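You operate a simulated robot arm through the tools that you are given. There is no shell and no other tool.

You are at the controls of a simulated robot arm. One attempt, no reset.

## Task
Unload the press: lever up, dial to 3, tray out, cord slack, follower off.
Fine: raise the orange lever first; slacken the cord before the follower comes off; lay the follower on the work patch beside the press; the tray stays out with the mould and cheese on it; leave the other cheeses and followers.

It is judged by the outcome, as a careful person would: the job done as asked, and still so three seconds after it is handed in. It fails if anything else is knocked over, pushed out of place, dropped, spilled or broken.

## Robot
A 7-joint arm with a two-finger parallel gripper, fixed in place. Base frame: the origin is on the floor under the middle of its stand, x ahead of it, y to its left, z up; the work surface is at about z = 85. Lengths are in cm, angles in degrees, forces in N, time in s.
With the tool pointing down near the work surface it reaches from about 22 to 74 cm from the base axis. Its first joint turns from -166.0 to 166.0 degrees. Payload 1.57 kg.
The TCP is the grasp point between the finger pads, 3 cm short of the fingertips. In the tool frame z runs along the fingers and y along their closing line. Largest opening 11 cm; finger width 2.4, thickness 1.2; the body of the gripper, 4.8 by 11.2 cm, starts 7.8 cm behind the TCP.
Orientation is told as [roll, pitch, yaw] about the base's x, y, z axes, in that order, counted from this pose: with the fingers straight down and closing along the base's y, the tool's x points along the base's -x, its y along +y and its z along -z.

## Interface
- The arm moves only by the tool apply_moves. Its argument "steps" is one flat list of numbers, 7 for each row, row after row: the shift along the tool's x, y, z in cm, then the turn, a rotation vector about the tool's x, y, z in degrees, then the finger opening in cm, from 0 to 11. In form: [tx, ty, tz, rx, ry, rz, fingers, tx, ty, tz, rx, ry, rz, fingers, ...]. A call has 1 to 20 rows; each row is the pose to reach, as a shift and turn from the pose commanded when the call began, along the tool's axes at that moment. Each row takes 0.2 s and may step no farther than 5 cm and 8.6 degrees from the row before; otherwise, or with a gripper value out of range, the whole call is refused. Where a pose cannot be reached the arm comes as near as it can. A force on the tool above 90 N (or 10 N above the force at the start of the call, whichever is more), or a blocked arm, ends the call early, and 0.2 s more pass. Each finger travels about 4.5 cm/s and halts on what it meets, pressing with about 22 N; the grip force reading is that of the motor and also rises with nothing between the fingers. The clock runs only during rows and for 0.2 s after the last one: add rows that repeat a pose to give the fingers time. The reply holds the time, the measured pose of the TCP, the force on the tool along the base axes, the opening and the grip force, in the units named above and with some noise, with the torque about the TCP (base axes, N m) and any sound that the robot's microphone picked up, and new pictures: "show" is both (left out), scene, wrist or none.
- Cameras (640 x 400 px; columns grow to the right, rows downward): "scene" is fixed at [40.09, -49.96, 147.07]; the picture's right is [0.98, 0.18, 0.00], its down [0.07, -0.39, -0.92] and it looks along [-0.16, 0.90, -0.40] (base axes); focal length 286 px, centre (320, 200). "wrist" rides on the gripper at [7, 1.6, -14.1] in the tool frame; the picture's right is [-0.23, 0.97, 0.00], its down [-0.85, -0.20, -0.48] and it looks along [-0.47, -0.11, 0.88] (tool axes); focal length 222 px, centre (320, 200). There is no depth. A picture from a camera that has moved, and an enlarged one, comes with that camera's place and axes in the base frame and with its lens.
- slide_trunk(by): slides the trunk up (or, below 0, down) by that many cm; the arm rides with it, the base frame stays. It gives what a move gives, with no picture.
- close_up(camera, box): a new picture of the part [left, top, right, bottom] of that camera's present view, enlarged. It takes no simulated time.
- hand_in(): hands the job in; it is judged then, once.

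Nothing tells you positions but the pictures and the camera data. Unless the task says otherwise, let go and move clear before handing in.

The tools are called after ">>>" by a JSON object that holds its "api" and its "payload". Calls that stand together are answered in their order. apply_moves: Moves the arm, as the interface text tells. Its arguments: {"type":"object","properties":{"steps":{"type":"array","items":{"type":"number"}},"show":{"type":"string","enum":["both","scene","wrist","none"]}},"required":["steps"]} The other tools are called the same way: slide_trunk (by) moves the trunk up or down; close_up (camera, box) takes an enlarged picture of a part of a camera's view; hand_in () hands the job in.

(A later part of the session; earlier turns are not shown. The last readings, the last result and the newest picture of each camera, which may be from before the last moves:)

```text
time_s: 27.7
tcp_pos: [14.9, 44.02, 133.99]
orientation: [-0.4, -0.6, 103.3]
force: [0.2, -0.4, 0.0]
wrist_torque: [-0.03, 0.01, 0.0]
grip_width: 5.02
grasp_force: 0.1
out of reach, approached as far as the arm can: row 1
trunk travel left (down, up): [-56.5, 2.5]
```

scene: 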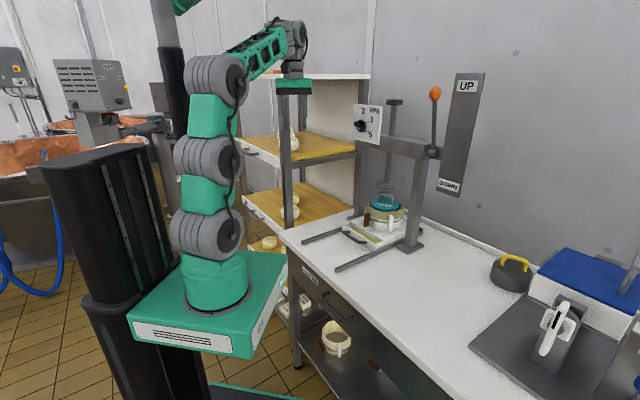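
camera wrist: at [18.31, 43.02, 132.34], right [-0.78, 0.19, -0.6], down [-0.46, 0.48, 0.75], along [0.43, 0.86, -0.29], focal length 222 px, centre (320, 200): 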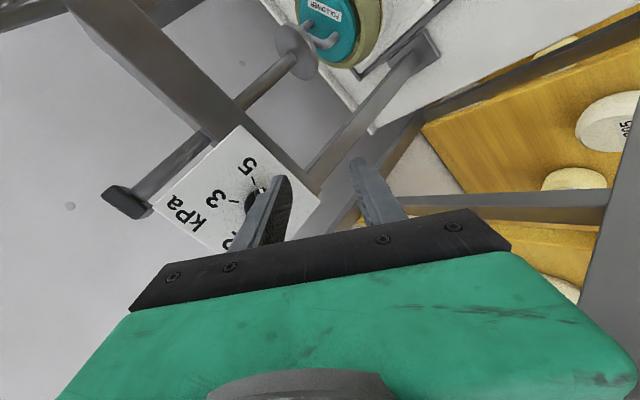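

The elbow is back in the good posture. I'll lower the trunk a bit (8 cm) then swing the tool up to level in front of the dial.

>>> {"api": "slide_trunk", "payload": {"by": -8}}

>>> {"api": "apply_moves", "payload": {"steps": [-1.68, -2.32, 1.45, 7.03, -4.19, -0.12, 5, -3.33, -4.58, 2.48, 14.1, -8.38, -0.24, 5, -4.91, -6.74, 3.1, 21.1, -12.6, -0.36, 5, -6.41, -8.76, 3.32, 28.1, -16.8, -0.48, 5, -7.77, -10.56, 3.19, 35.2, -21, -0.6, 5, -9.0, -12.14, 2.75, 42.2, -25.1, -0.7, 5]}}

```text
time_s: 28.9
tcp_pos: [14.92, 44.18, 126.0]
orientation: [-0.4, -0.6, 103.1]
force: [-0.3, -0.1, 0.1]
wrist_torque: [0.01, 0.01, 0.02]
grip_width: 5.03
grasp_force: 0.1
trunk travel left (down, up): [-48.5, 10.5]
```

```text
time_s: 30.3
tcp_pos: [22.77, 57.08, 128.71]
orientation: [-34.1, -18.3, 109.1]
force: [-0.2, 0.7, -0.4]
wrist_torque: [0.0, 0.0, 0.02]
grip_width: 5.01
grasp_force: 0.0
out of reach, approached as far as the arm can: row 4, 5, 6
trunk travel left (down, up): [-48.5, 10.5]
camera wrist: at [17.45, 44.69, 136.79], right [-0.89, 0.1, -0.45], down [-0.31, 0.58, 0.75], along [0.34, 0.81, -0.49], focal length 222 px, centre (320, 200)
```

scene: 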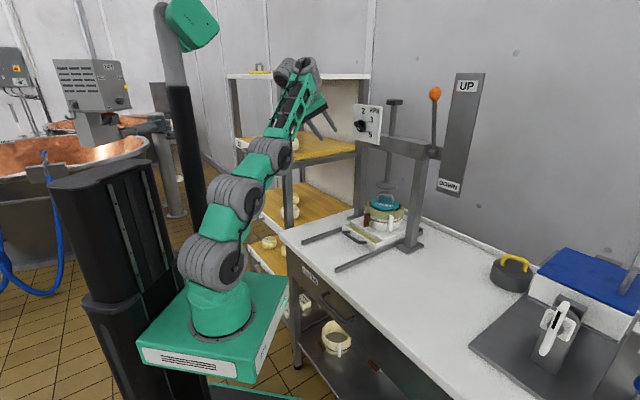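
wrist: 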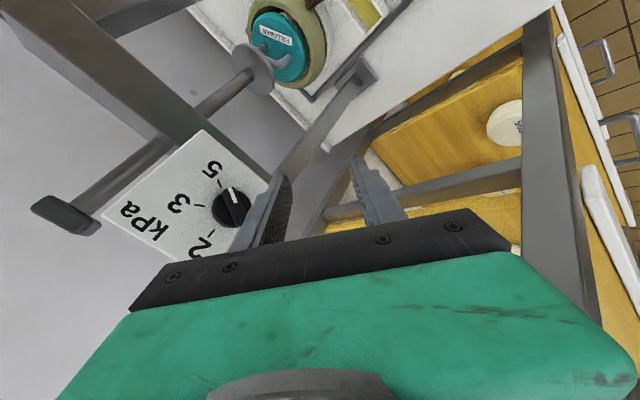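

The solver slides back into the bad posture when the tool points off the arm's plane. Since I can't easily align squarely with the dial axis, I'll instead push the knob's fin with closed fingertips from a tool attitude in the arm's own plane. First, back to the good posture with the tool down.

>>> {"api": "apply_moves", "payload": {"steps": [1.8, 1.8, -1.1, -6.5, 3.8, 0, 5, 3.9, 3.7, -2.4, -13, 7.6, 0, 5, 6, 5.6, -3.9, -19.5, 11.5, 0, 5, 8.1, 7.5, -5.5, -26, 15.3, 0, 5, 10.17, 9.4, -7.05, -32.4, 19.1, 0, 5, 10.17, 9.4, -7.05, -32.4, 19.1, 0, 5]}}

```text
time_s: 31.7
tcp_pos: [15.41, 43.73, 126.09]
orientation: [-0.4, -0.3, 103.5]
force: [-0.2, 0.0, -0.5]
wrist_torque: [-0.01, -0.02, -0.03]
grip_width: 5.0
grasp_force: 0.1
trunk travel left (down, up): [-48.5, 10.5]
camera wrist: at [15.34, 36.5, 140.16], right [-1.0, -0.01, -0.01], down [-0.01, 0.87, 0.49], along [0.0, 0.49, -0.87], focal length 222 px, centre (320, 200)
```

scene: 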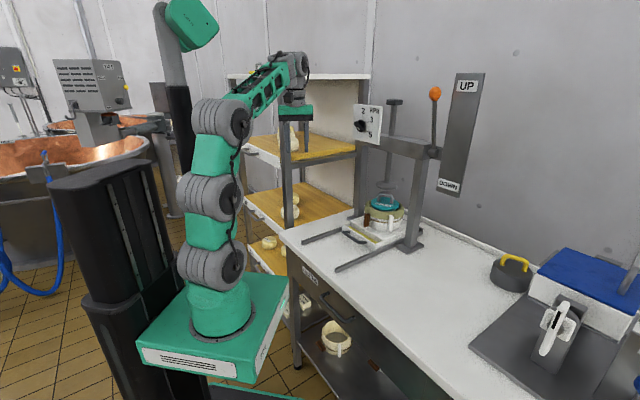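
wrist: 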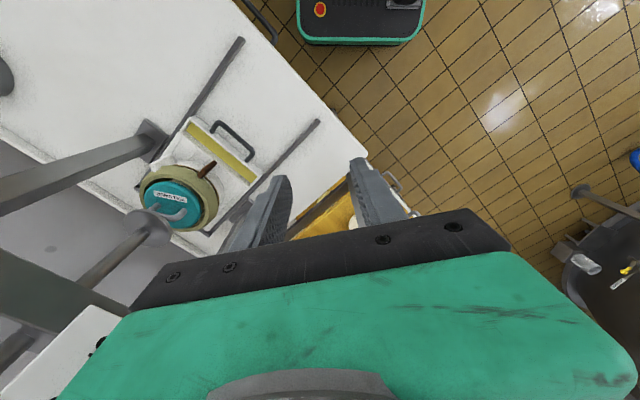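

Good posture again. I'll raise the trunk, then tip the tool up 45° within the arm's plane, fingers closed, to a spot just in front of and above the dial knob.

>>> {"api": "slide_trunk", "payload": {"by": 10}}

>>> {"api": "apply_moves", "payload": {"steps": [-2.1, -2.85, 0.4, 4.7, -5.9, 0, 4, -4.2, -5.7, 0.9, 9.3, -11.7, 0, 3, -6.4, -8.55, 1.3, 14, -17.6, 0, 2, -8.5, -11.4, 1.1, 18.7, -23.5, 0, 1, -10.6, -14.2, 0.6, 23.3, -29.3, 0, 0, -12.7, -17.1, 0, 28, -35.2, 0, 0]}}

```text
time_s: 33.0
tcp_pos: [15.42, 43.76, 136.03]
orientation: [-0.5, -0.4, 103.7]
force: [0.7, -0.3, 0.0]
wrist_torque: [0.01, 0.01, 0.01]
grip_width: 5.01
grasp_force: 0.0
trunk travel left (down, up): [-58.5, 0.5]
```

```text
time_s: 34.4
tcp_pos: [29.55, 60.6, 138.18]
orientation: [-31.2, -33.1, 113.1]
force: [1.2, -0.2, 1.0]
wrist_torque: [-0.08, 0.05, 0.0]
grip_width: 0.0
grasp_force: 21.3
out of reach, approached as far as the arm can: row 5, 6
trunk travel left (down, up): [-58.5, 0.5]
camera wrist: at [26.22, 46.25, 143.83], right [-0.95, 0.1, -0.3], down [-0.24, 0.37, 0.9], along [0.2, 0.92, -0.33], focal length 222 px, centre (320, 200)
```

scene: 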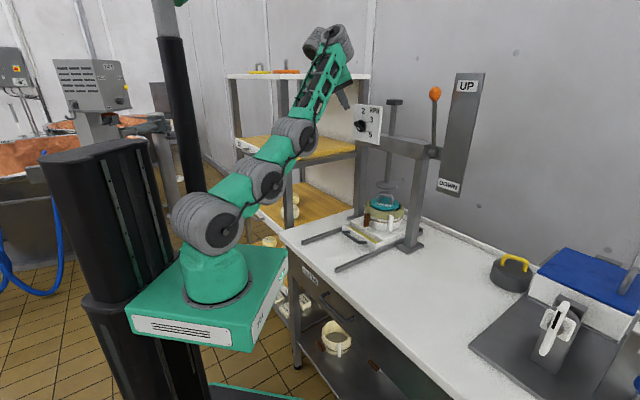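
wrist: 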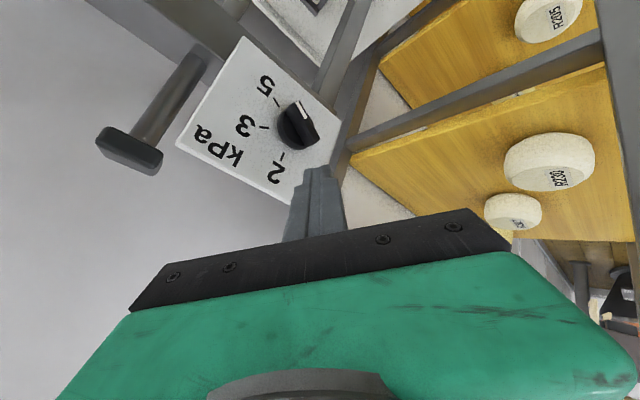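

The fingertips are now close in front of the dial. Zooming in to see the knob fin and plan the push.

>>> {"api": "close_up", "payload": {"camera": "wrist", "box": [180, 30, 370, 250]}}

>>> {"api": "close_up", "payload": {"camera": "scene", "box": [320, 80, 416, 140]}}

```text
1.82 times, centred on (275, 140) of wrist
camera zoom: at [26.22, 46.25, 143.83], right [-0.95, 0.1, -0.3], down [-0.24, 0.37, 0.9], along [0.2, 0.92, -0.33], focal length 404 px, centre (402, 309)
```

zoom: 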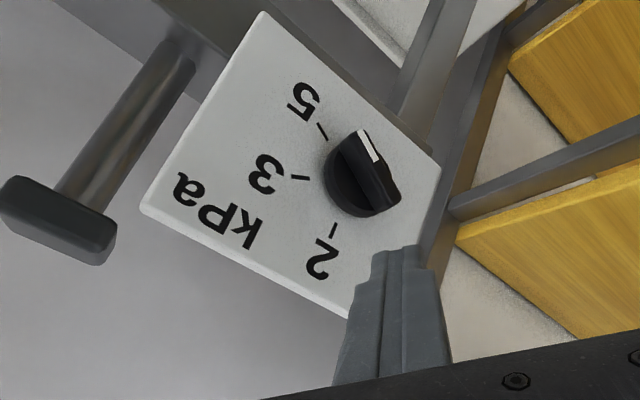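

```text
6.67 times, centred on (368, 110) of scene
camera zoom: at [40.09, -49.96, 147.07], right [0.98, 0.18, 0.0], down [0.07, -0.39, -0.92], along [-0.16, 0.9, -0.4], focal length 1904 px, centre (0, 800)
```

zoom: 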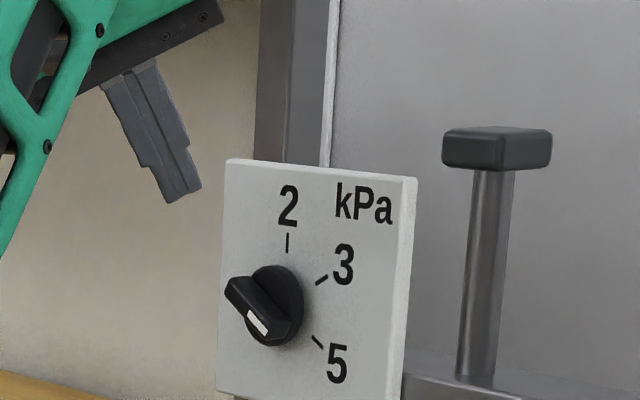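

The knob centre is near (36.4, 67.5, 128.3) and its pointer is at 5. The push from this attitude has poor clearance, so I'll fetch a cleaner posture: go back to tool-down, then lower the trunk so the forearm is level, and swing the tool sideways into alignment with the dial.

>>> {"api": "apply_moves", "payload": {"steps": [1.2, 2.2, -2, -4.5, 5.7, 0, 0, 2.7, 4.6, -4.2, -9.1, 11.4, 0, 0, 4.3, 7.1, -6.4, -13.6, 17.1, 0, 0, 6, 9.7, -8.7, -18.1, 22.8, 0, 0, 7.8, 12.3, -11, -22.7, 28.5, 0, 0, 9.55, 14.95, -13.2, -27.2, 34.2, 0, 0, 9.55, 14.95, -13.2, -27.2, 34.2, 0, 0], "show": "none"}}

>>> {"api": "slide_trunk", "payload": {"by": -19}}

>>> {"api": "close_up", "payload": {"camera": "scene", "box": [0, 0, 640, 400]}}

```text
time_s: 36.0
tcp_pos: [15.11, 43.96, 135.25]
orientation: [-1.3, -1.3, 103.6]
force: [0.6, 0.1, 0.5]
wrist_torque: [0.0, 0.0, -0.03]
grip_width: 0.03
grasp_force: 21.6
out of reach, approached as far as the arm can: row 1, 2
trunk travel left (down, up): [-58.5, 0.5]
```

```text
time_s: 38.1
tcp_pos: [15.18, 44.03, 116.3]
orientation: [-1.2, -1.4, 103.6]
force: [0.4, 0.6, -0.7]
wrist_torque: [-0.02, 0.02, 0.01]
grip_width: 0.0
grasp_force: 21.3
trunk travel left (down, up): [-39.5, 19.5]
```

```text
1.00 times, centred on (320, 200) of scene (not enlarged: the box is as wide or as high as the picture)
camera zoom: at [40.09, -49.96, 147.07], right [0.98, 0.18, 0.0], down [0.07, -0.39, -0.92], along [-0.16, 0.9, -0.4], focal length 286 px, centre (320, 200)
```

zoom: 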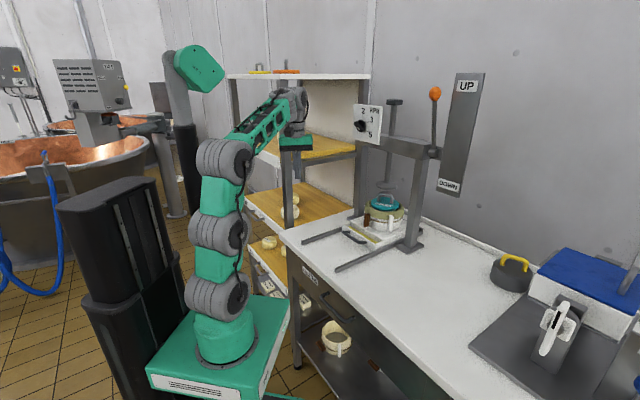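

Now lower the gripper to bring the wrist to dial height with the forearm about level.

>>> {"api": "apply_moves", "payload": {"steps": [0, 0, 3, 0, 0, 0, 2, 0, 0, 6, 0, 0, 0, 4, 0, 0, 9, 0, 0, 0, 5, 0, 0, 12, 0, 0, 0, 5, 0, 0, 12, 0, 0, 0, 5], "show": "scene"}}

```text
time_s: 39.3
tcp_pos: [15.37, 44.36, 104.26]
orientation: [-1.3, -1.4, 103.6]
force: [0.7, -0.7, -0.4]
wrist_torque: [0.0, -0.02, 0.02]
grip_width: 5.02
grasp_force: 0.2
trunk travel left (down, up): [-39.5, 19.5]
```

scene: 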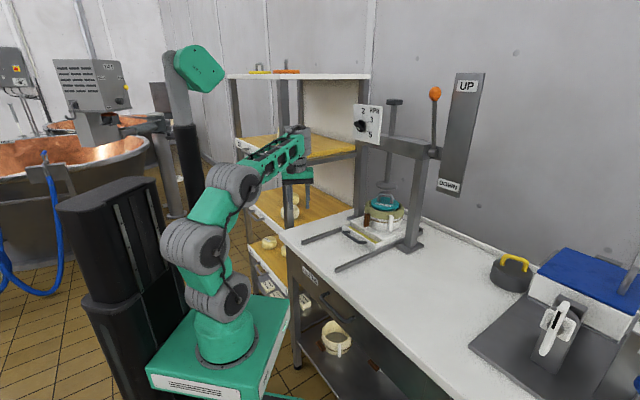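

Posture is right. Now swinging the tool sideways from down to level (pivoting about the wrist), well clear of the press.

>>> {"api": "apply_moves", "payload": {"steps": [1.93, -3.0, -0.26, 6.9, 4.43, 0, 5, 3.81, -5.94, -1.02, 13.8, 8.86, 0, 5, 5.6, -8.73, -2.25, 20.6, 13.2, 0, 5, 7.29, -11.37, -3.96, 27.5, 17.7, 0, 5, 8.84, -13.78, -6.1, 34.4, 22.1, 0, 5, 10.2, -15.9, -8.63, 41.3, 26.5, 0, 5, 11.36, -17.71, -11.5, 48.2, 30.9, 0, 5, 12.29, -19.15, -14.63, 55.1, 35.4, 0, 5, 12.95, -20.18, -17.94, 61.9, 39.7, 0, 5, 13.36, -20.83, -21.43, 68.8, 44.2, 0, 5, 13.5, -21.04, -25, 75.7, 48.6, 0, 5]}}

```text
time_s: 40.8
tcp_pos: [34.42, 38.64, 112.56]
orientation: [-25.1, 10.3, 101.5]
force: [2.6, 2.4, -6.3]
wrist_torque: [0.05, 0.05, 0.03]
grip_width: 5.02
grasp_force: 0.0
out of reach, approached as far as the arm can: row 4, 5, 6, 7
trunk travel left (down, up): [-39.5, 19.5]
stopped in row 7: the force on the tool passed its limit at 107 N (the readings are from after the stop); the commanded pose is now the measured one
camera wrist: at [28.02, 32.65, 125.85], right [-0.89, -0.03, -0.45], down [-0.21, 0.91, 0.36], along [0.4, 0.41, -0.82], focal length 222 px, centre (320, 200)
```

scene: 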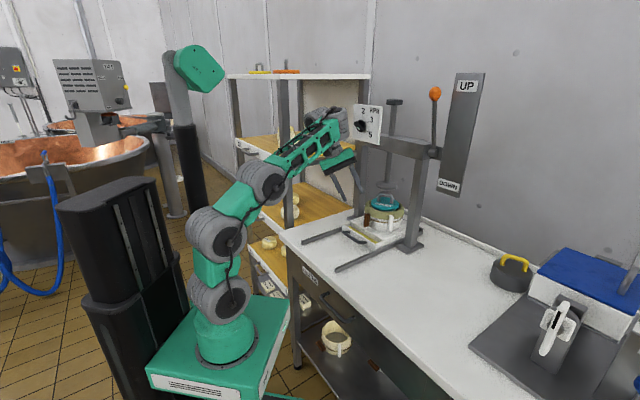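
wrist: 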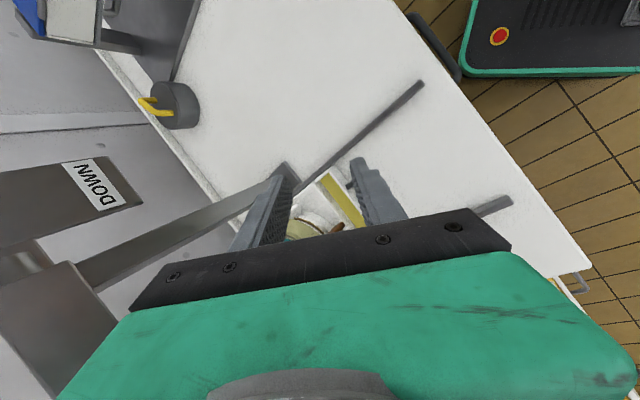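

The sideways swing hit a wrist limit, and the arm stopped itself clear of the press. I'll look closely at the arm's structure before choosing how to reach the dial.

>>> {"api": "close_up", "payload": {"camera": "scene", "box": [250, 80, 400, 220]}}

>>> {"api": "close_up", "payload": {"camera": "scene", "box": [150, 120, 330, 340]}}

```text
2.86 times, centred on (325, 150) of scene
camera zoom: at [40.09, -49.96, 147.07], right [0.98, 0.18, 0.0], down [0.07, -0.39, -0.92], along [-0.16, 0.9, -0.4], focal length 816 px, centre (306, 343)
```

zoom: 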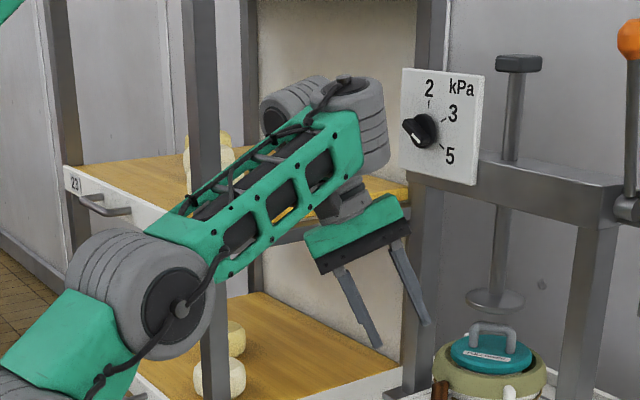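

```text
1.82 times, centred on (240, 230) of scene
camera zoom: at [40.09, -49.96, 147.07], right [0.98, 0.18, 0.0], down [0.07, -0.39, -0.92], along [-0.16, 0.9, -0.4], focal length 519 px, centre (466, 146)
```

zoom: 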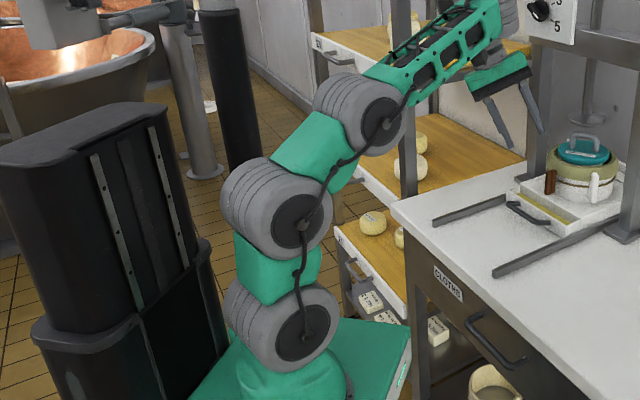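

The wrist has a pitch joint plus a limited sideways joint, so a square-on grip at the dial is barely possible. I'll return to the good posture, raise the trunk for slack, then tip up within the arm plane and push the fin's tail down with closed fingertips.

>>> {"api": "apply_moves", "payload": {"steps": [-1.8, 3.1, 0, -4.2, -1.8, 0, 5, -3.6, 6.1, -0.2, -8.3, -3.6, 0.1, 4, -5.4, 9.2, -0.5, -12.5, -5.4, 0.1, 3, -7.2, 12.3, -0.9, -16.7, -7.2, 0.2, 2, -9, 15.3, -1.2, -20.8, -9, 0.2, 1, -10.78, 18.4, -1.6, -25, -10.8, 0.3, 0, -10.78, 18.4, -1.6, -25, -10.8, 0.3, 0], "show": "scene"}}

```text
time_s: 42.4
tcp_pos: [15.7, 44.58, 104.38]
orientation: [0.2, -0.2, 103.7]
force: [-1.3, -0.6, 0.7]
wrist_torque: [0.0, -0.02, 0.01]
grip_width: 0.0
grasp_force: 21.2
trunk travel left (down, up): [-39.5, 19.5]
```

scene: 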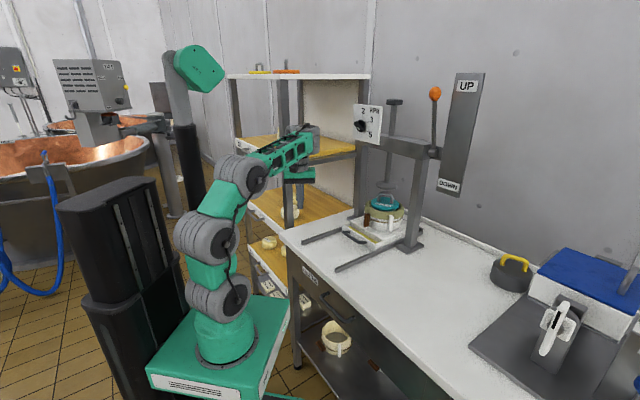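

Good. Raising the trunk to the top.

>>> {"api": "slide_trunk", "payload": {"by": 19}}

```text
time_s: 44.5
tcp_pos: [15.75, 44.65, 123.29]
orientation: [0.1, -0.2, 103.7]
force: [-0.2, -0.1, 0.3]
wrist_torque: [-0.02, 0.0, -0.03]
grip_width: 0.0
grasp_force: 20.9
trunk travel left (down, up): [-58.5, 0.5]
```

Now tipping up 50° within the arm's plane toward the dial, with the fingers closed.

>>> {"api": "apply_moves", "payload": {"steps": [-1.81, -2.62, -0.6, 4.27, -5.73, 0, 0, -3.59, -5.22, -1.55, 8.54, -11.46, 0, 0, -5.28, -7.75, -2.9, 12.8, -17.2, 0, 0, -6.87, -10.2, -4.6, 17.1, -22.9, 0, 0, -8.3, -12.55, -6.6, 21.4, -28.6, 0, 0, -9.57, -14.77, -9.0, 25.6, -34.4, 0, 0, -10.59, -16.81, -11.64, 29.9, -40.1, 0, 0, -10.59, -16.81, -11.64, 29.9, -40.1, 0, 0]}}

```text
time_s: 46.3
tcp_pos: [30.77, 59.83, 140.44]
orientation: [-32.3, -36.6, 114.9]
force: [0.3, 0.4, -0.2]
wrist_torque: [0.01, 0.0, 0.05]
grip_width: 0.0
grasp_force: 20.8
out of reach, approached as far as the arm can: row 3, 4, 5, 6, 7, 8
trunk travel left (down, up): [-58.5, 0.5]
camera wrist: at [27.7, 44.98, 145.31], right [-0.95, 0.1, -0.28], down [-0.24, 0.31, 0.92], along [0.18, 0.95, -0.27], focal length 222 px, centre (320, 200)
```

scene: 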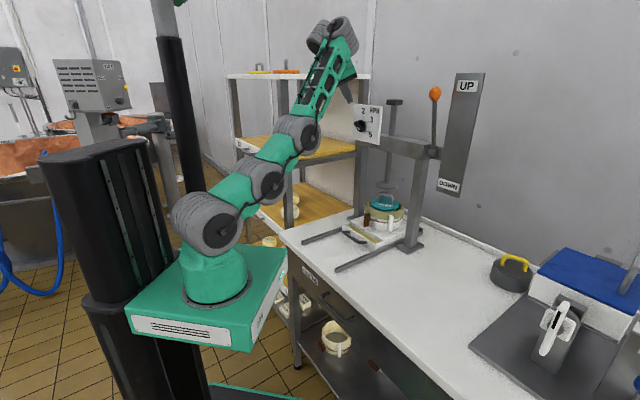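
wrist: 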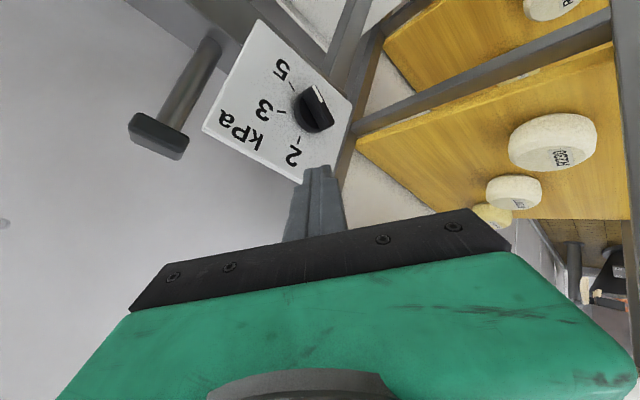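

The wrist seems to balk unless the tool points left of the arm's plane. I'll test that by yawing the heading 20° left in place.

>>> {"api": "apply_moves", "payload": {"steps": [0, 0, 0, -4, -2.9, -4.6, 0, 0, 0, 0, -7.9, -5.7, -9.1, 0, 0, 0, 0, -11.8, -8.5, -13.6, 0, 0, 0, 0, -11.8, -8.5, -13.6, 0]}}

```text
time_s: 47.3
tcp_pos: [30.8, 60.16, 141.06]
orientation: [-35.9, -37.0, 136.3]
force: [0.5, -0.1, 0.9]
wrist_torque: [-0.01, 0.01, 0.0]
grip_width: 0.0
grasp_force: 20.8
out of reach, approached as far as the arm can: row 1, 2, 3, 4
trunk travel left (down, up): [-58.5, 0.5]
camera wrist: at [32.9, 45.04, 145.23], right [-0.92, -0.21, -0.32], down [-0.36, 0.18, 0.92], along [-0.14, 0.96, -0.24], focal length 222 px, centre (320, 200)
```

scene: 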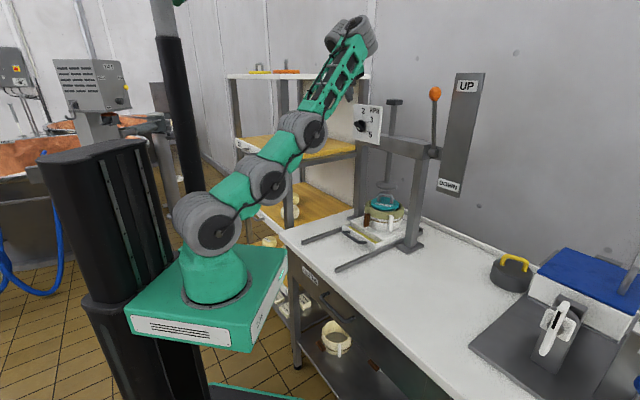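
wrist: 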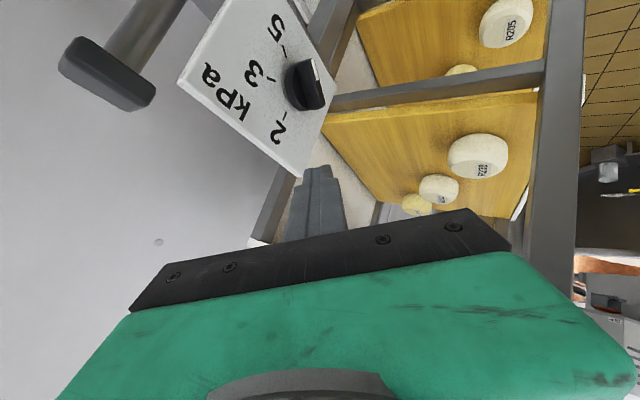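

Still the same trap, but I see the pattern: the solver raises the forearm instead of unbending the wrist until the elbow hits its stop. I'll ratchet: nose down partway, then lower the gripper at fixed attitude to flatten the forearm, then nose up again.

>>> {"api": "apply_moves", "payload": {"steps": [1.8, 3.1, 0, -1.7, 6, 3.4, 0, 3.6, 6.1, 0, -3.5, 12, 6.8, 0, 5.4, 9.2, 0, -5.2, 18.1, 10.3, 0, 7.2, 12.3, 0, -7, 24.1, 13.7, 0, 9.0, 15.4, 0, -8.7, 30.1, 17.1, 0, 9.0, 15.4, 0, -8.7, 30.1, 17.1, 0], "show": "scene"}}

```text
time_s: 48.7
tcp_pos: [24.26, 53.04, 132.99]
orientation: [-12.4, -15.7, 105.1]
force: [-0.2, -0.3, -0.3]
wrist_torque: [0.04, 0.02, 0.0]
grip_width: 0.0
grasp_force: 21.9
out of reach, approached as far as the arm can: row 1, 2, 3, 4, 5, 6
trunk travel left (down, up): [-58.5, 0.5]
```

scene: 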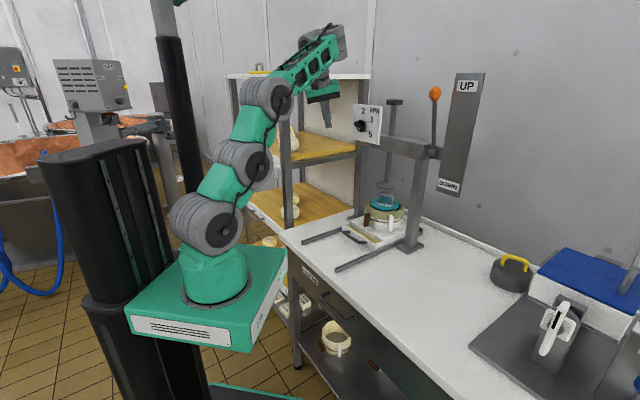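

The forearm has come down. Now lowering further at this attitude.

>>> {"api": "apply_moves", "payload": {"steps": [1.7, 1.0, 1.4, 0, 0, 0, 0, 3.4, 2.0, 2.8, 0, 0, 0, 0, 5.1, 3.0, 4.25, 0, 0, 0, 0, 5.1, 3.0, 4.25, 0, 0, 0, 0], "show": "scene"}}

```text
time_s: 49.7
tcp_pos: [24.54, 53.17, 132.82]
orientation: [-12.3, -15.8, 105.1]
force: [-0.2, -0.8, -0.3]
wrist_torque: [0.01, 0.03, -0.02]
grip_width: 0.01
grasp_force: 21.4
out of reach, approached as far as the arm can: row 1, 2, 3, 4
trunk travel left (down, up): [-58.5, 0.5]
```

scene: 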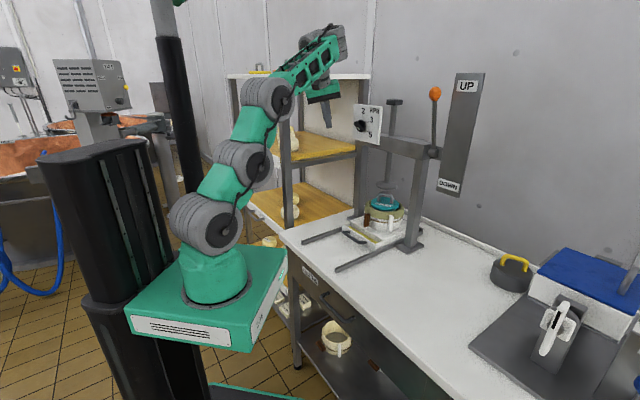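

Stuck again at the same wrist bend. Let me look closely at the wrist to understand which joint is at its stop.

>>> {"api": "close_up", "payload": {"camera": "scene", "box": [220, 10, 380, 140]}}

>>> {"api": "close_up", "payload": {"camera": "wrist", "box": [0, 0, 640, 400]}}

```text
3.08 times, centred on (300, 75) of scene
camera zoom: at [40.09, -49.96, 147.07], right [0.98, 0.18, 0.0], down [0.07, -0.39, -0.92], along [-0.16, 0.9, -0.4], focal length 879 px, centre (382, 585)
```

zoom: 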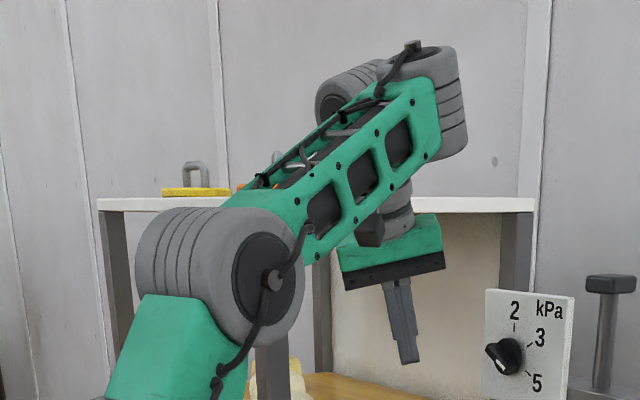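

```text
1.00 times, centred on (320, 200) of wrist (not enlarged: the box is as wide or as high as the picture)
camera zoom: at [22.71, 42.02, 143.9], right [-0.99, 0.02, -0.14], down [-0.09, 0.68, 0.72], along [0.11, 0.73, -0.67], focal length 222 px, centre (320, 200)
```

zoom: 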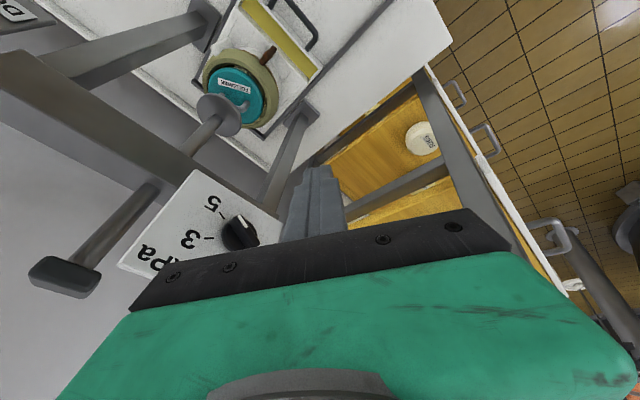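

Now I understand it: when the tool is perpendicular to the forearm the wrist is at a gimbal-lock, and I must cross it with the tool exactly in the arm plane. Tool straight-down is always in-plane, so I'll go tool-down and lower the gripper well below so the forearm slopes downward, crossing the lock cleanly.

>>> {"api": "apply_moves", "payload": {"steps": [1.9, 2.9, 0.6, -3.2, 4.1, 0, 0, 3.8, 5.8, 1.2, -6.3, 8.3, 0, 0, 5.7, 8.6, 1.8, -9.5, 12.4, 0, 0, 7.5, 11.5, 2.4, -12.6, 16.5, 0, 0, 7.5, 11.5, 2.4, -12.6, 16.5, 0, 0], "show": "none"}}

```text
time_s: 50.9
tcp_pos: [15.45, 44.65, 125.96]
orientation: [0.5, 0.4, 103.5]
force: [-0.4, -0.4, 0.2]
wrist_torque: [0.0, 0.01, -0.04]
grip_width: 0.0
grasp_force: 21.3
trunk travel left (down, up): [-58.5, 0.5]
```

Now straight down 20 cm with the tool vertical (table is at 85, tips stay above 103).

>>> {"api": "apply_moves", "payload": {"steps": [0, 0, 3.4, 0, 0, 0, 0, 0, 0, 6.8, 0, 0, 0, 0, 0, 0, 10.2, 0, 0, 0, 0, 0, 0, 13.5, 0, 0, 0, 0, 0, 0, 16.8, 0, 0, 0, 0, 0, 0, 20, 0, 0, 0, 0, 0, 0, 20, 0, 0, 0, 0], "show": "scene"}}

```text
time_s: 52.5
tcp_pos: [14.38, 45.59, 108.4]
orientation: [3.0, 0.5, 103.5]
force: [0.2, 0.6, -0.4]
wrist_torque: [0.01, -0.01, 0.0]
grip_width: 0.02
grasp_force: 20.9
out of reach, approached as far as the arm can: row 6
trunk travel left (down, up): [-58.5, 0.5]
```

scene: 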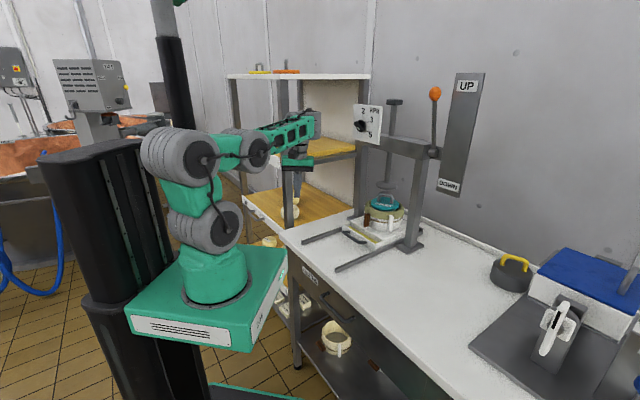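

The elbow is well folded and the tool is near perpendicular to the forearm. Now nosing up ~42° exactly along my estimate of the arm plane (heading ≈64°), pivoting about the wrist.

>>> {"api": "apply_moves", "payload": {"steps": [-2.33, -2.1, -0.93, 4.7, -5.28, 0, 0, -4.61, -4.14, -2.29, 9.4, -10.57, 0, 0, -6.86, -6.13, -4.02, 14.1, -15.85, 0, 0, -9.01, -8.05, -6.06, 18.8, -21.1, 0, 0, -10.99, -9.81, -8.41, 23.5, -26.4, 0, 0, -12.82, -11.44, -11.17, 28.2, -31.7, 0, 0, -12.82, -11.44, -11.17, 28.2, -31.7, 0, 0]}}

```text
time_s: 54.1
tcp_pos: [23.53, 59.88, 116.61]
orientation: [-30.7, -30.1, 111.9]
force: [0.1, 0.1, 0.2]
wrist_torque: [-0.02, -0.01, 0.06]
grip_width: 0.0
grasp_force: 21.5
out of reach, approached as far as the arm can: row 1
trunk travel left (down, up): [-58.5, 0.5]
camera wrist: at [19.99, 45.83, 123.07], right [-0.94, 0.1, -0.32], down [-0.25, 0.42, 0.87], along [0.22, 0.9, -0.37], focal length 222 px, centre (320, 200)
```

scene: 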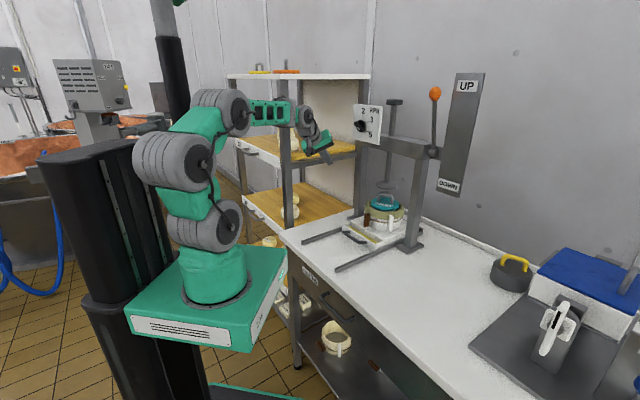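
wrist: 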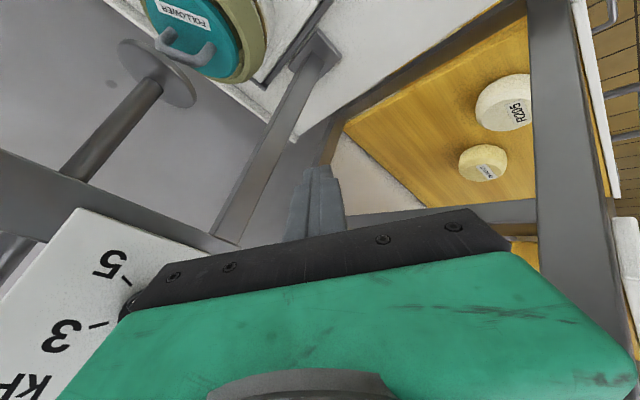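

It crossed: the forearm is level now and the wrist is free. I'll lower the trunk 12 cm for room, then swing the tool to level, facing the dial squarely with the roll that matches the fin.

>>> {"api": "slide_trunk", "payload": {"by": -12}}

>>> {"api": "apply_moves", "payload": {"steps": [-1.5, -2.42, -1.33, 6.71, -2.54, -1.39, 1, -3.0, -4.76, -3.02, 13.4, -5.1, -2.8, 2, -4.48, -7.01, -5.09, 20.1, -7.6, -4.2, 3, -5.87, -9.13, -7.52, 26.9, -10.2, -5.5, 4, -7.2, -11.08, -10.29, 33.6, -12.7, -6.9, 4.5, -8.41, -12.81, -13.4, 40.3, -15.3, -8.3, 5, -9.51, -14.34, -16.76, 47, -17.8, -9.7, 5, -9.51, -14.34, -16.76, 47, -17.8, -9.7, 5]}}

```text
time_s: 55.6
tcp_pos: [23.7, 59.81, 104.74]
orientation: [-30.6, -30.0, 111.9]
force: [0.2, -0.5, 0.0]
wrist_torque: [-0.04, -0.01, -0.05]
grip_width: 0.0
grasp_force: 20.8
trunk travel left (down, up): [-46.5, 12.5]
```

```text
time_s: 57.4
tcp_pos: [28.08, 58.31, 128.24]
orientation: [-89.9, -30.4, 134.9]
force: [1.3, -0.4, -0.6]
wrist_torque: [0.01, 0.02, -0.03]
grip_width: 5.03
grasp_force: 0.0
trunk travel left (down, up): [-46.5, 12.5]
camera wrist: at [21.83, 44.85, 123.47], right [-0.49, 0.49, -0.72], down [-0.79, 0.12, 0.61], along [0.38, 0.86, 0.33], focal length 222 px, centre (320, 200)
```

scene: 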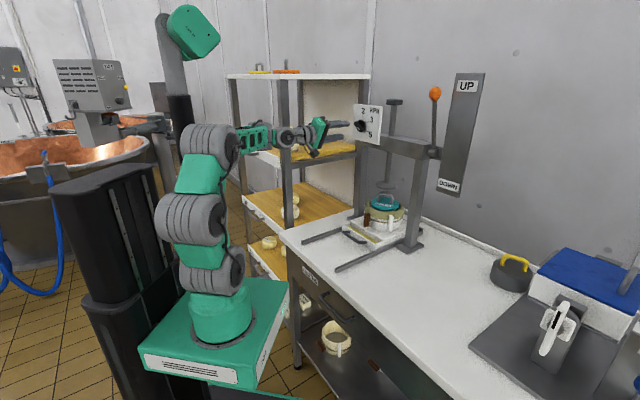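
wrist: 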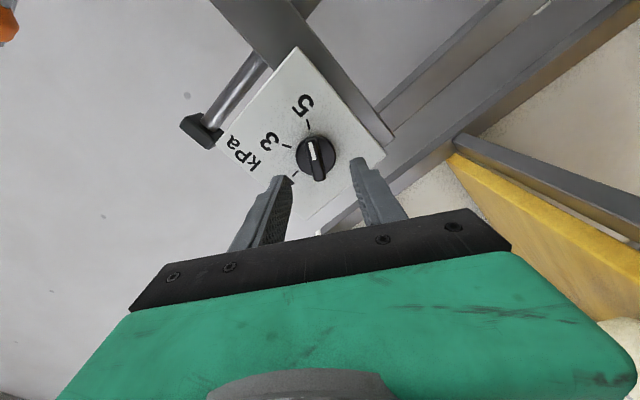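

The tool now faces the dial squarely with no complaints. Zooming in on the knob between the fingers.

>>> {"api": "close_up", "payload": {"camera": "wrist", "box": [200, 40, 420, 240]}}

>>> {"api": "close_up", "payload": {"camera": "scene", "box": [300, 90, 400, 152]}}

```text
2.00 times, centred on (310, 140) of wrist
camera zoom: at [21.83, 44.85, 123.47], right [-0.49, 0.49, -0.72], down [-0.79, 0.12, 0.61], along [0.38, 0.86, 0.33], focal length 444 px, centre (340, 320)
```

zoom: 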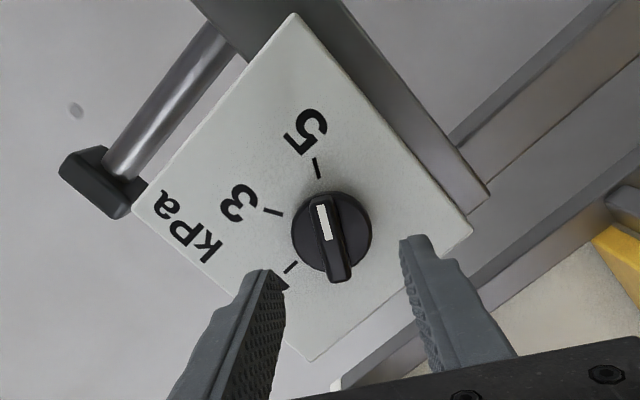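

```text
6.40 times, centred on (350, 121) of scene
camera zoom: at [40.09, -49.96, 147.07], right [0.98, 0.18, 0.0], down [0.07, -0.39, -0.92], along [-0.16, 0.9, -0.4], focal length 1827 px, centre (128, 706)
```

zoom: 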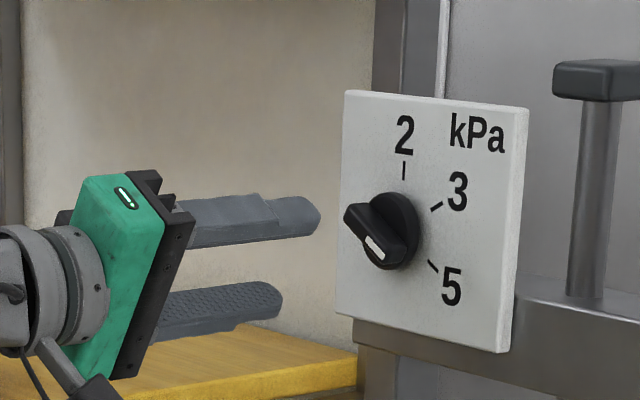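

The knob centre refines to (36.4, 66.8, 128.8), and the fin is nicely across the closing line. I'll correct a few millimetres and advance until the fingertips straddle the fin.

>>> {"api": "apply_moves", "payload": {"steps": [-0.25, -0.2, 1.5, 0, 0, 0, 5, -0.5, -0.38, 3.2, 0, 0, 0, 5, -0.5, -0.38, 5.2, 0, 0, 0, 5, -0.5, -0.38, 6.6, 0, 0, 0, 5, -0.5, -0.38, 6.6, 0, 0, 0, 5]}}

>>> {"api": "close_up", "payload": {"camera": "wrist", "box": [200, 60, 420, 240]}}

>>> {"api": "close_up", "payload": {"camera": "scene", "box": [300, 90, 400, 152]}}

```text
time_s: 58.6
tcp_pos: [32.6, 63.54, 128.84]
orientation: [-89.8, -30.4, 134.7]
force: [-0.8, 0.5, 0.0]
wrist_torque: [0.02, 0.02, 0.04]
grip_width: 5.01
grasp_force: 0.1
trunk travel left (down, up): [-46.5, 12.5]
camera wrist: at [26.16, 50.0, 123.93], right [-0.49, 0.49, -0.72], down [-0.79, 0.12, 0.61], along [0.38, 0.87, 0.33], focal length 222 px, centre (320, 200)
```

scene: 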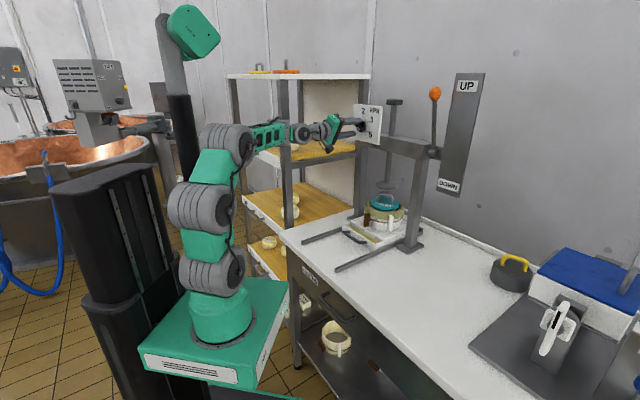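
wrist: 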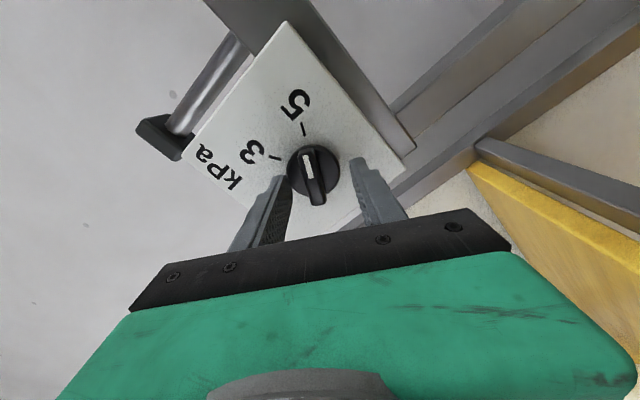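

```text
2.22 times, centred on (310, 150) of wrist
camera zoom: at [26.16, 50.0, 123.93], right [-0.49, 0.49, -0.72], down [-0.79, 0.12, 0.61], along [0.38, 0.87, 0.33], focal length 494 px, centre (342, 311)
```

zoom: 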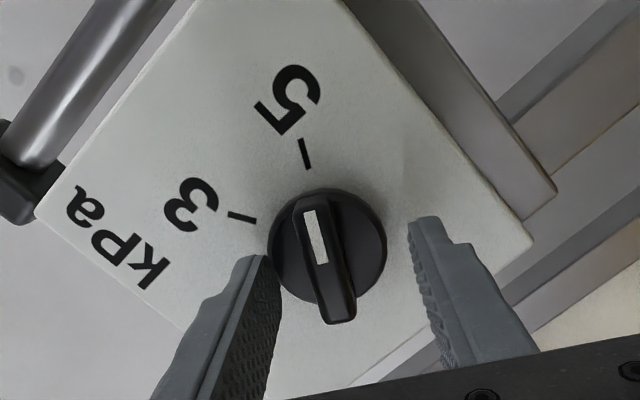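

```text
6.40 times, centred on (350, 121) of scene
camera zoom: at [40.09, -49.96, 147.07], right [0.98, 0.18, 0.0], down [0.07, -0.39, -0.92], along [-0.16, 0.9, -0.4], focal length 1827 px, centre (128, 706)
```

zoom: 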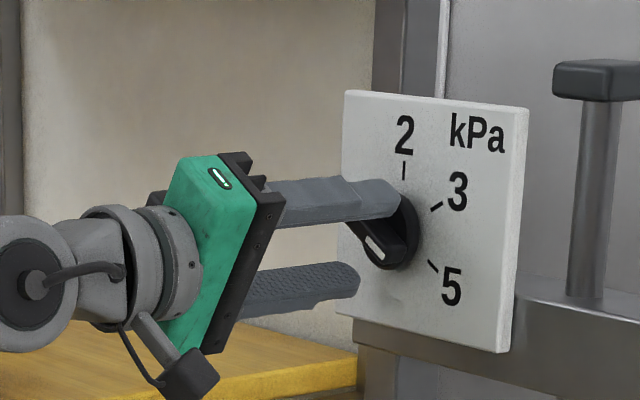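

Almost there: the fin sits between the tips, slightly off-centre. Small shift, a last 0.6 cm forward, then close.

>>> {"api": "apply_moves", "payload": {"steps": [0.2, -0.3, 0.3, 0, 0, 0, 5, 0.2, -0.3, 0.6, 0, 0, 0, 5, 0.2, -0.3, 0.6, 0, 0, 0, 4, 0.2, -0.3, 0.6, 0, 0, 0, 3, 0.2, -0.3, 0.6, 0, 0, 0, 2, 0.2, -0.3, 0.6, 0, 0, 0, 1, 0.2, -0.3, 0.6, 0, 0, 0, 0.5, 0.2, -0.3, 0.6, 0, 0, 0, 0.5]}}

>>> {"api": "close_up", "payload": {"camera": "wrist", "box": [200, 60, 420, 240]}}

>>> {"api": "close_up", "payload": {"camera": "scene", "box": [300, 90, 400, 152]}}

```text
time_s: 60.4
tcp_pos: [33.24, 63.74, 129.11]
orientation: [-90.1, -30.6, 134.8]
force: [-1.2, -2.0, 6.0]
wrist_torque: [-0.14, -0.08, -0.01]
grip_width: 1.56
grasp_force: 6.4
trunk travel left (down, up): [-46.5, 12.5]
camera wrist: at [26.82, 50.1, 124.21], right [-0.49, 0.49, -0.72], down [-0.79, 0.11, 0.61], along [0.38, 0.86, 0.33], focal length 222 px, centre (320, 200)
```

scene: 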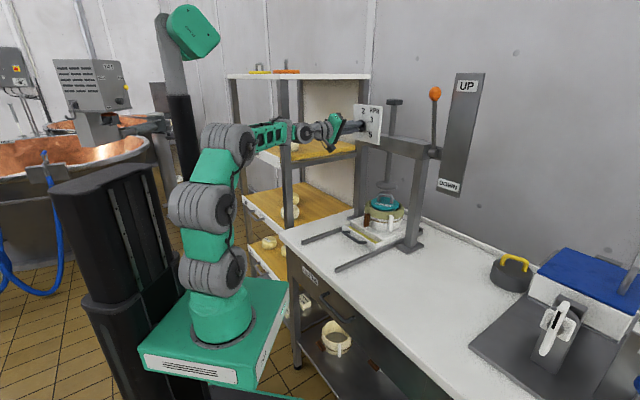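
wrist: 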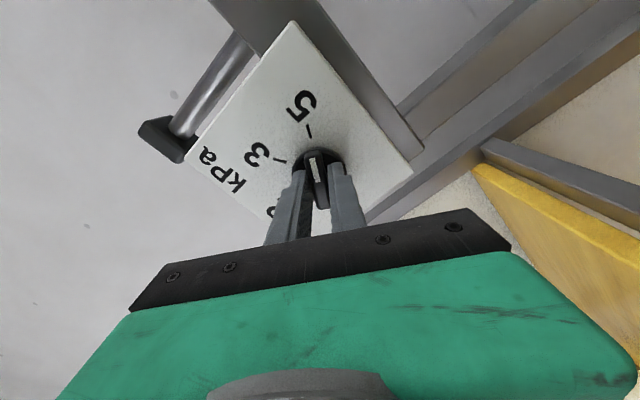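

```text
2.22 times, centred on (310, 150) of wrist
camera zoom: at [26.82, 50.1, 124.21], right [-0.49, 0.49, -0.72], down [-0.79, 0.11, 0.61], along [0.38, 0.86, 0.33], focal length 494 px, centre (342, 311)
```

zoom: 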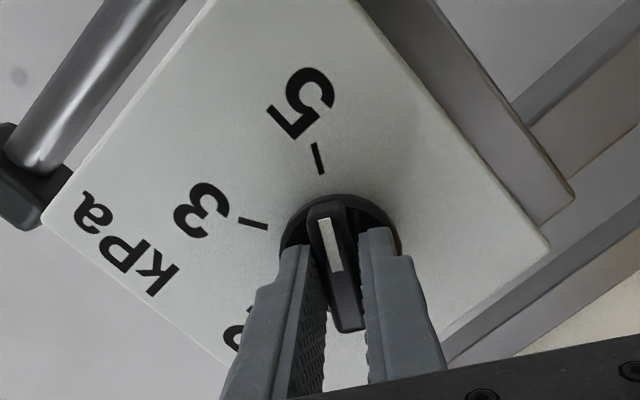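

```text
6.40 times, centred on (350, 121) of scene
camera zoom: at [40.09, -49.96, 147.07], right [0.98, 0.18, 0.0], down [0.07, -0.39, -0.92], along [-0.16, 0.9, -0.4], focal length 1827 px, centre (128, 706)
```

zoom: 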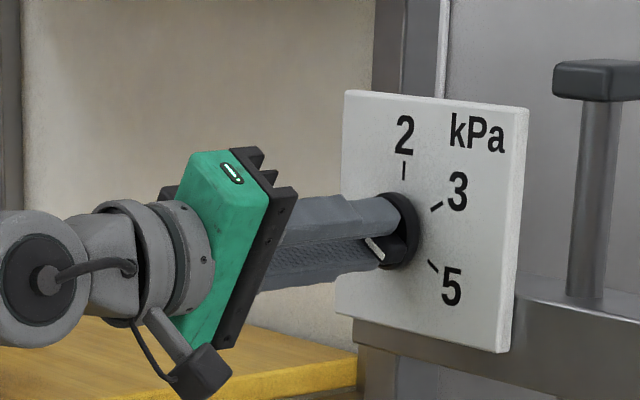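

The fin is gripped (1.6 cm). Turning counter-clockwise 30° first and checking.

>>> {"api": "apply_moves", "payload": {"steps": [0, 0, 0, 0, 0, -7.5, 0.5, 0, 0, 0, 0, 0, -15, 0.5, 0, 0, 0, 0, 0, -22.5, 0.5, 0, 0, 0, 0, 0, -30, 0.5]}}

>>> {"api": "close_up", "payload": {"camera": "wrist", "box": [200, 60, 420, 240]}}

>>> {"api": "close_up", "payload": {"camera": "scene", "box": [300, 90, 400, 152]}}

```text
time_s: 61.4
tcp_pos: [33.12, 63.62, 129.1]
orientation: [-90.0, -0.4, 134.8]
force: [-0.5, -5.3, 9.1]
wrist_torque: [0.19, -0.12, 0.81]
grip_width: 1.39
grasp_force: 30.4
trunk travel left (down, up): [-46.5, 12.5]
camera wrist: at [28.1, 48.81, 127.52], right [-0.16, 0.17, -0.97], down [-0.94, 0.27, 0.21], along [0.3, 0.95, 0.11], focal length 222 px, centre (320, 200)
```

scene: 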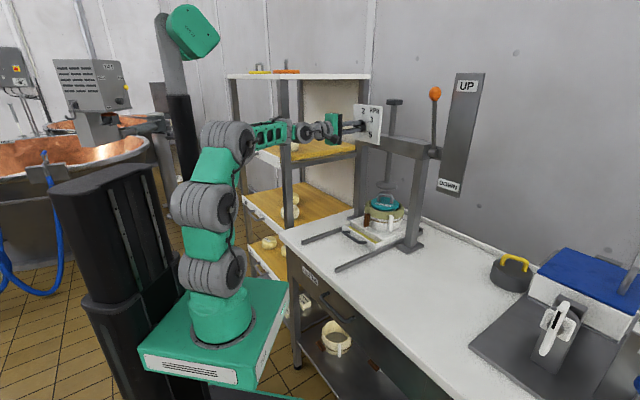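
wrist: 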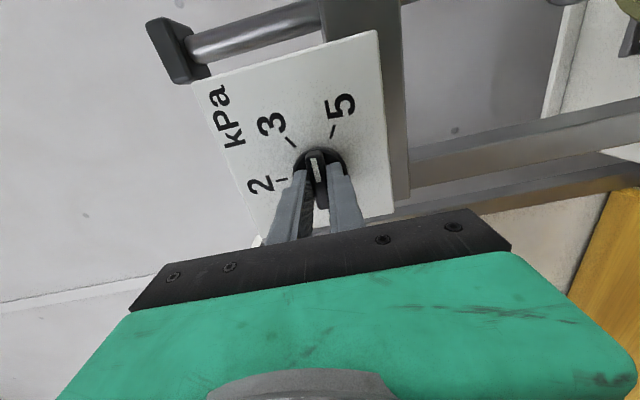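

```text
2.22 times, centred on (310, 150) of wrist
camera zoom: at [28.1, 48.81, 127.52], right [-0.16, 0.17, -0.97], down [-0.94, 0.27, 0.21], along [0.3, 0.95, 0.11], focal length 494 px, centre (342, 311)
```

zoom: 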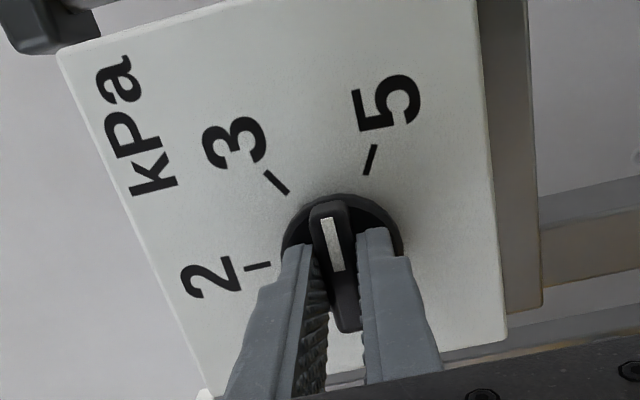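

```text
6.40 times, centred on (350, 121) of scene
camera zoom: at [40.09, -49.96, 147.07], right [0.98, 0.18, 0.0], down [0.07, -0.39, -0.92], along [-0.16, 0.9, -0.4], focal length 1827 px, centre (128, 706)
```

zoom: 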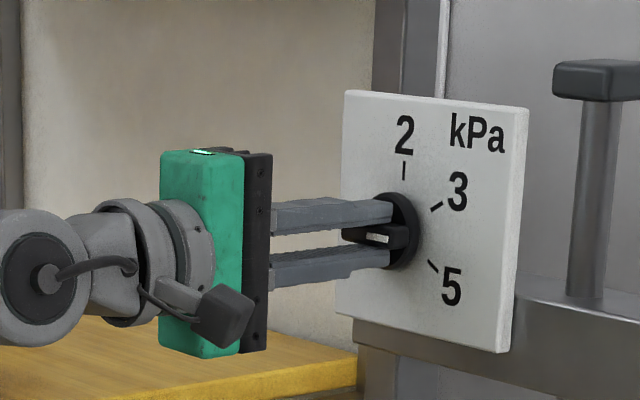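

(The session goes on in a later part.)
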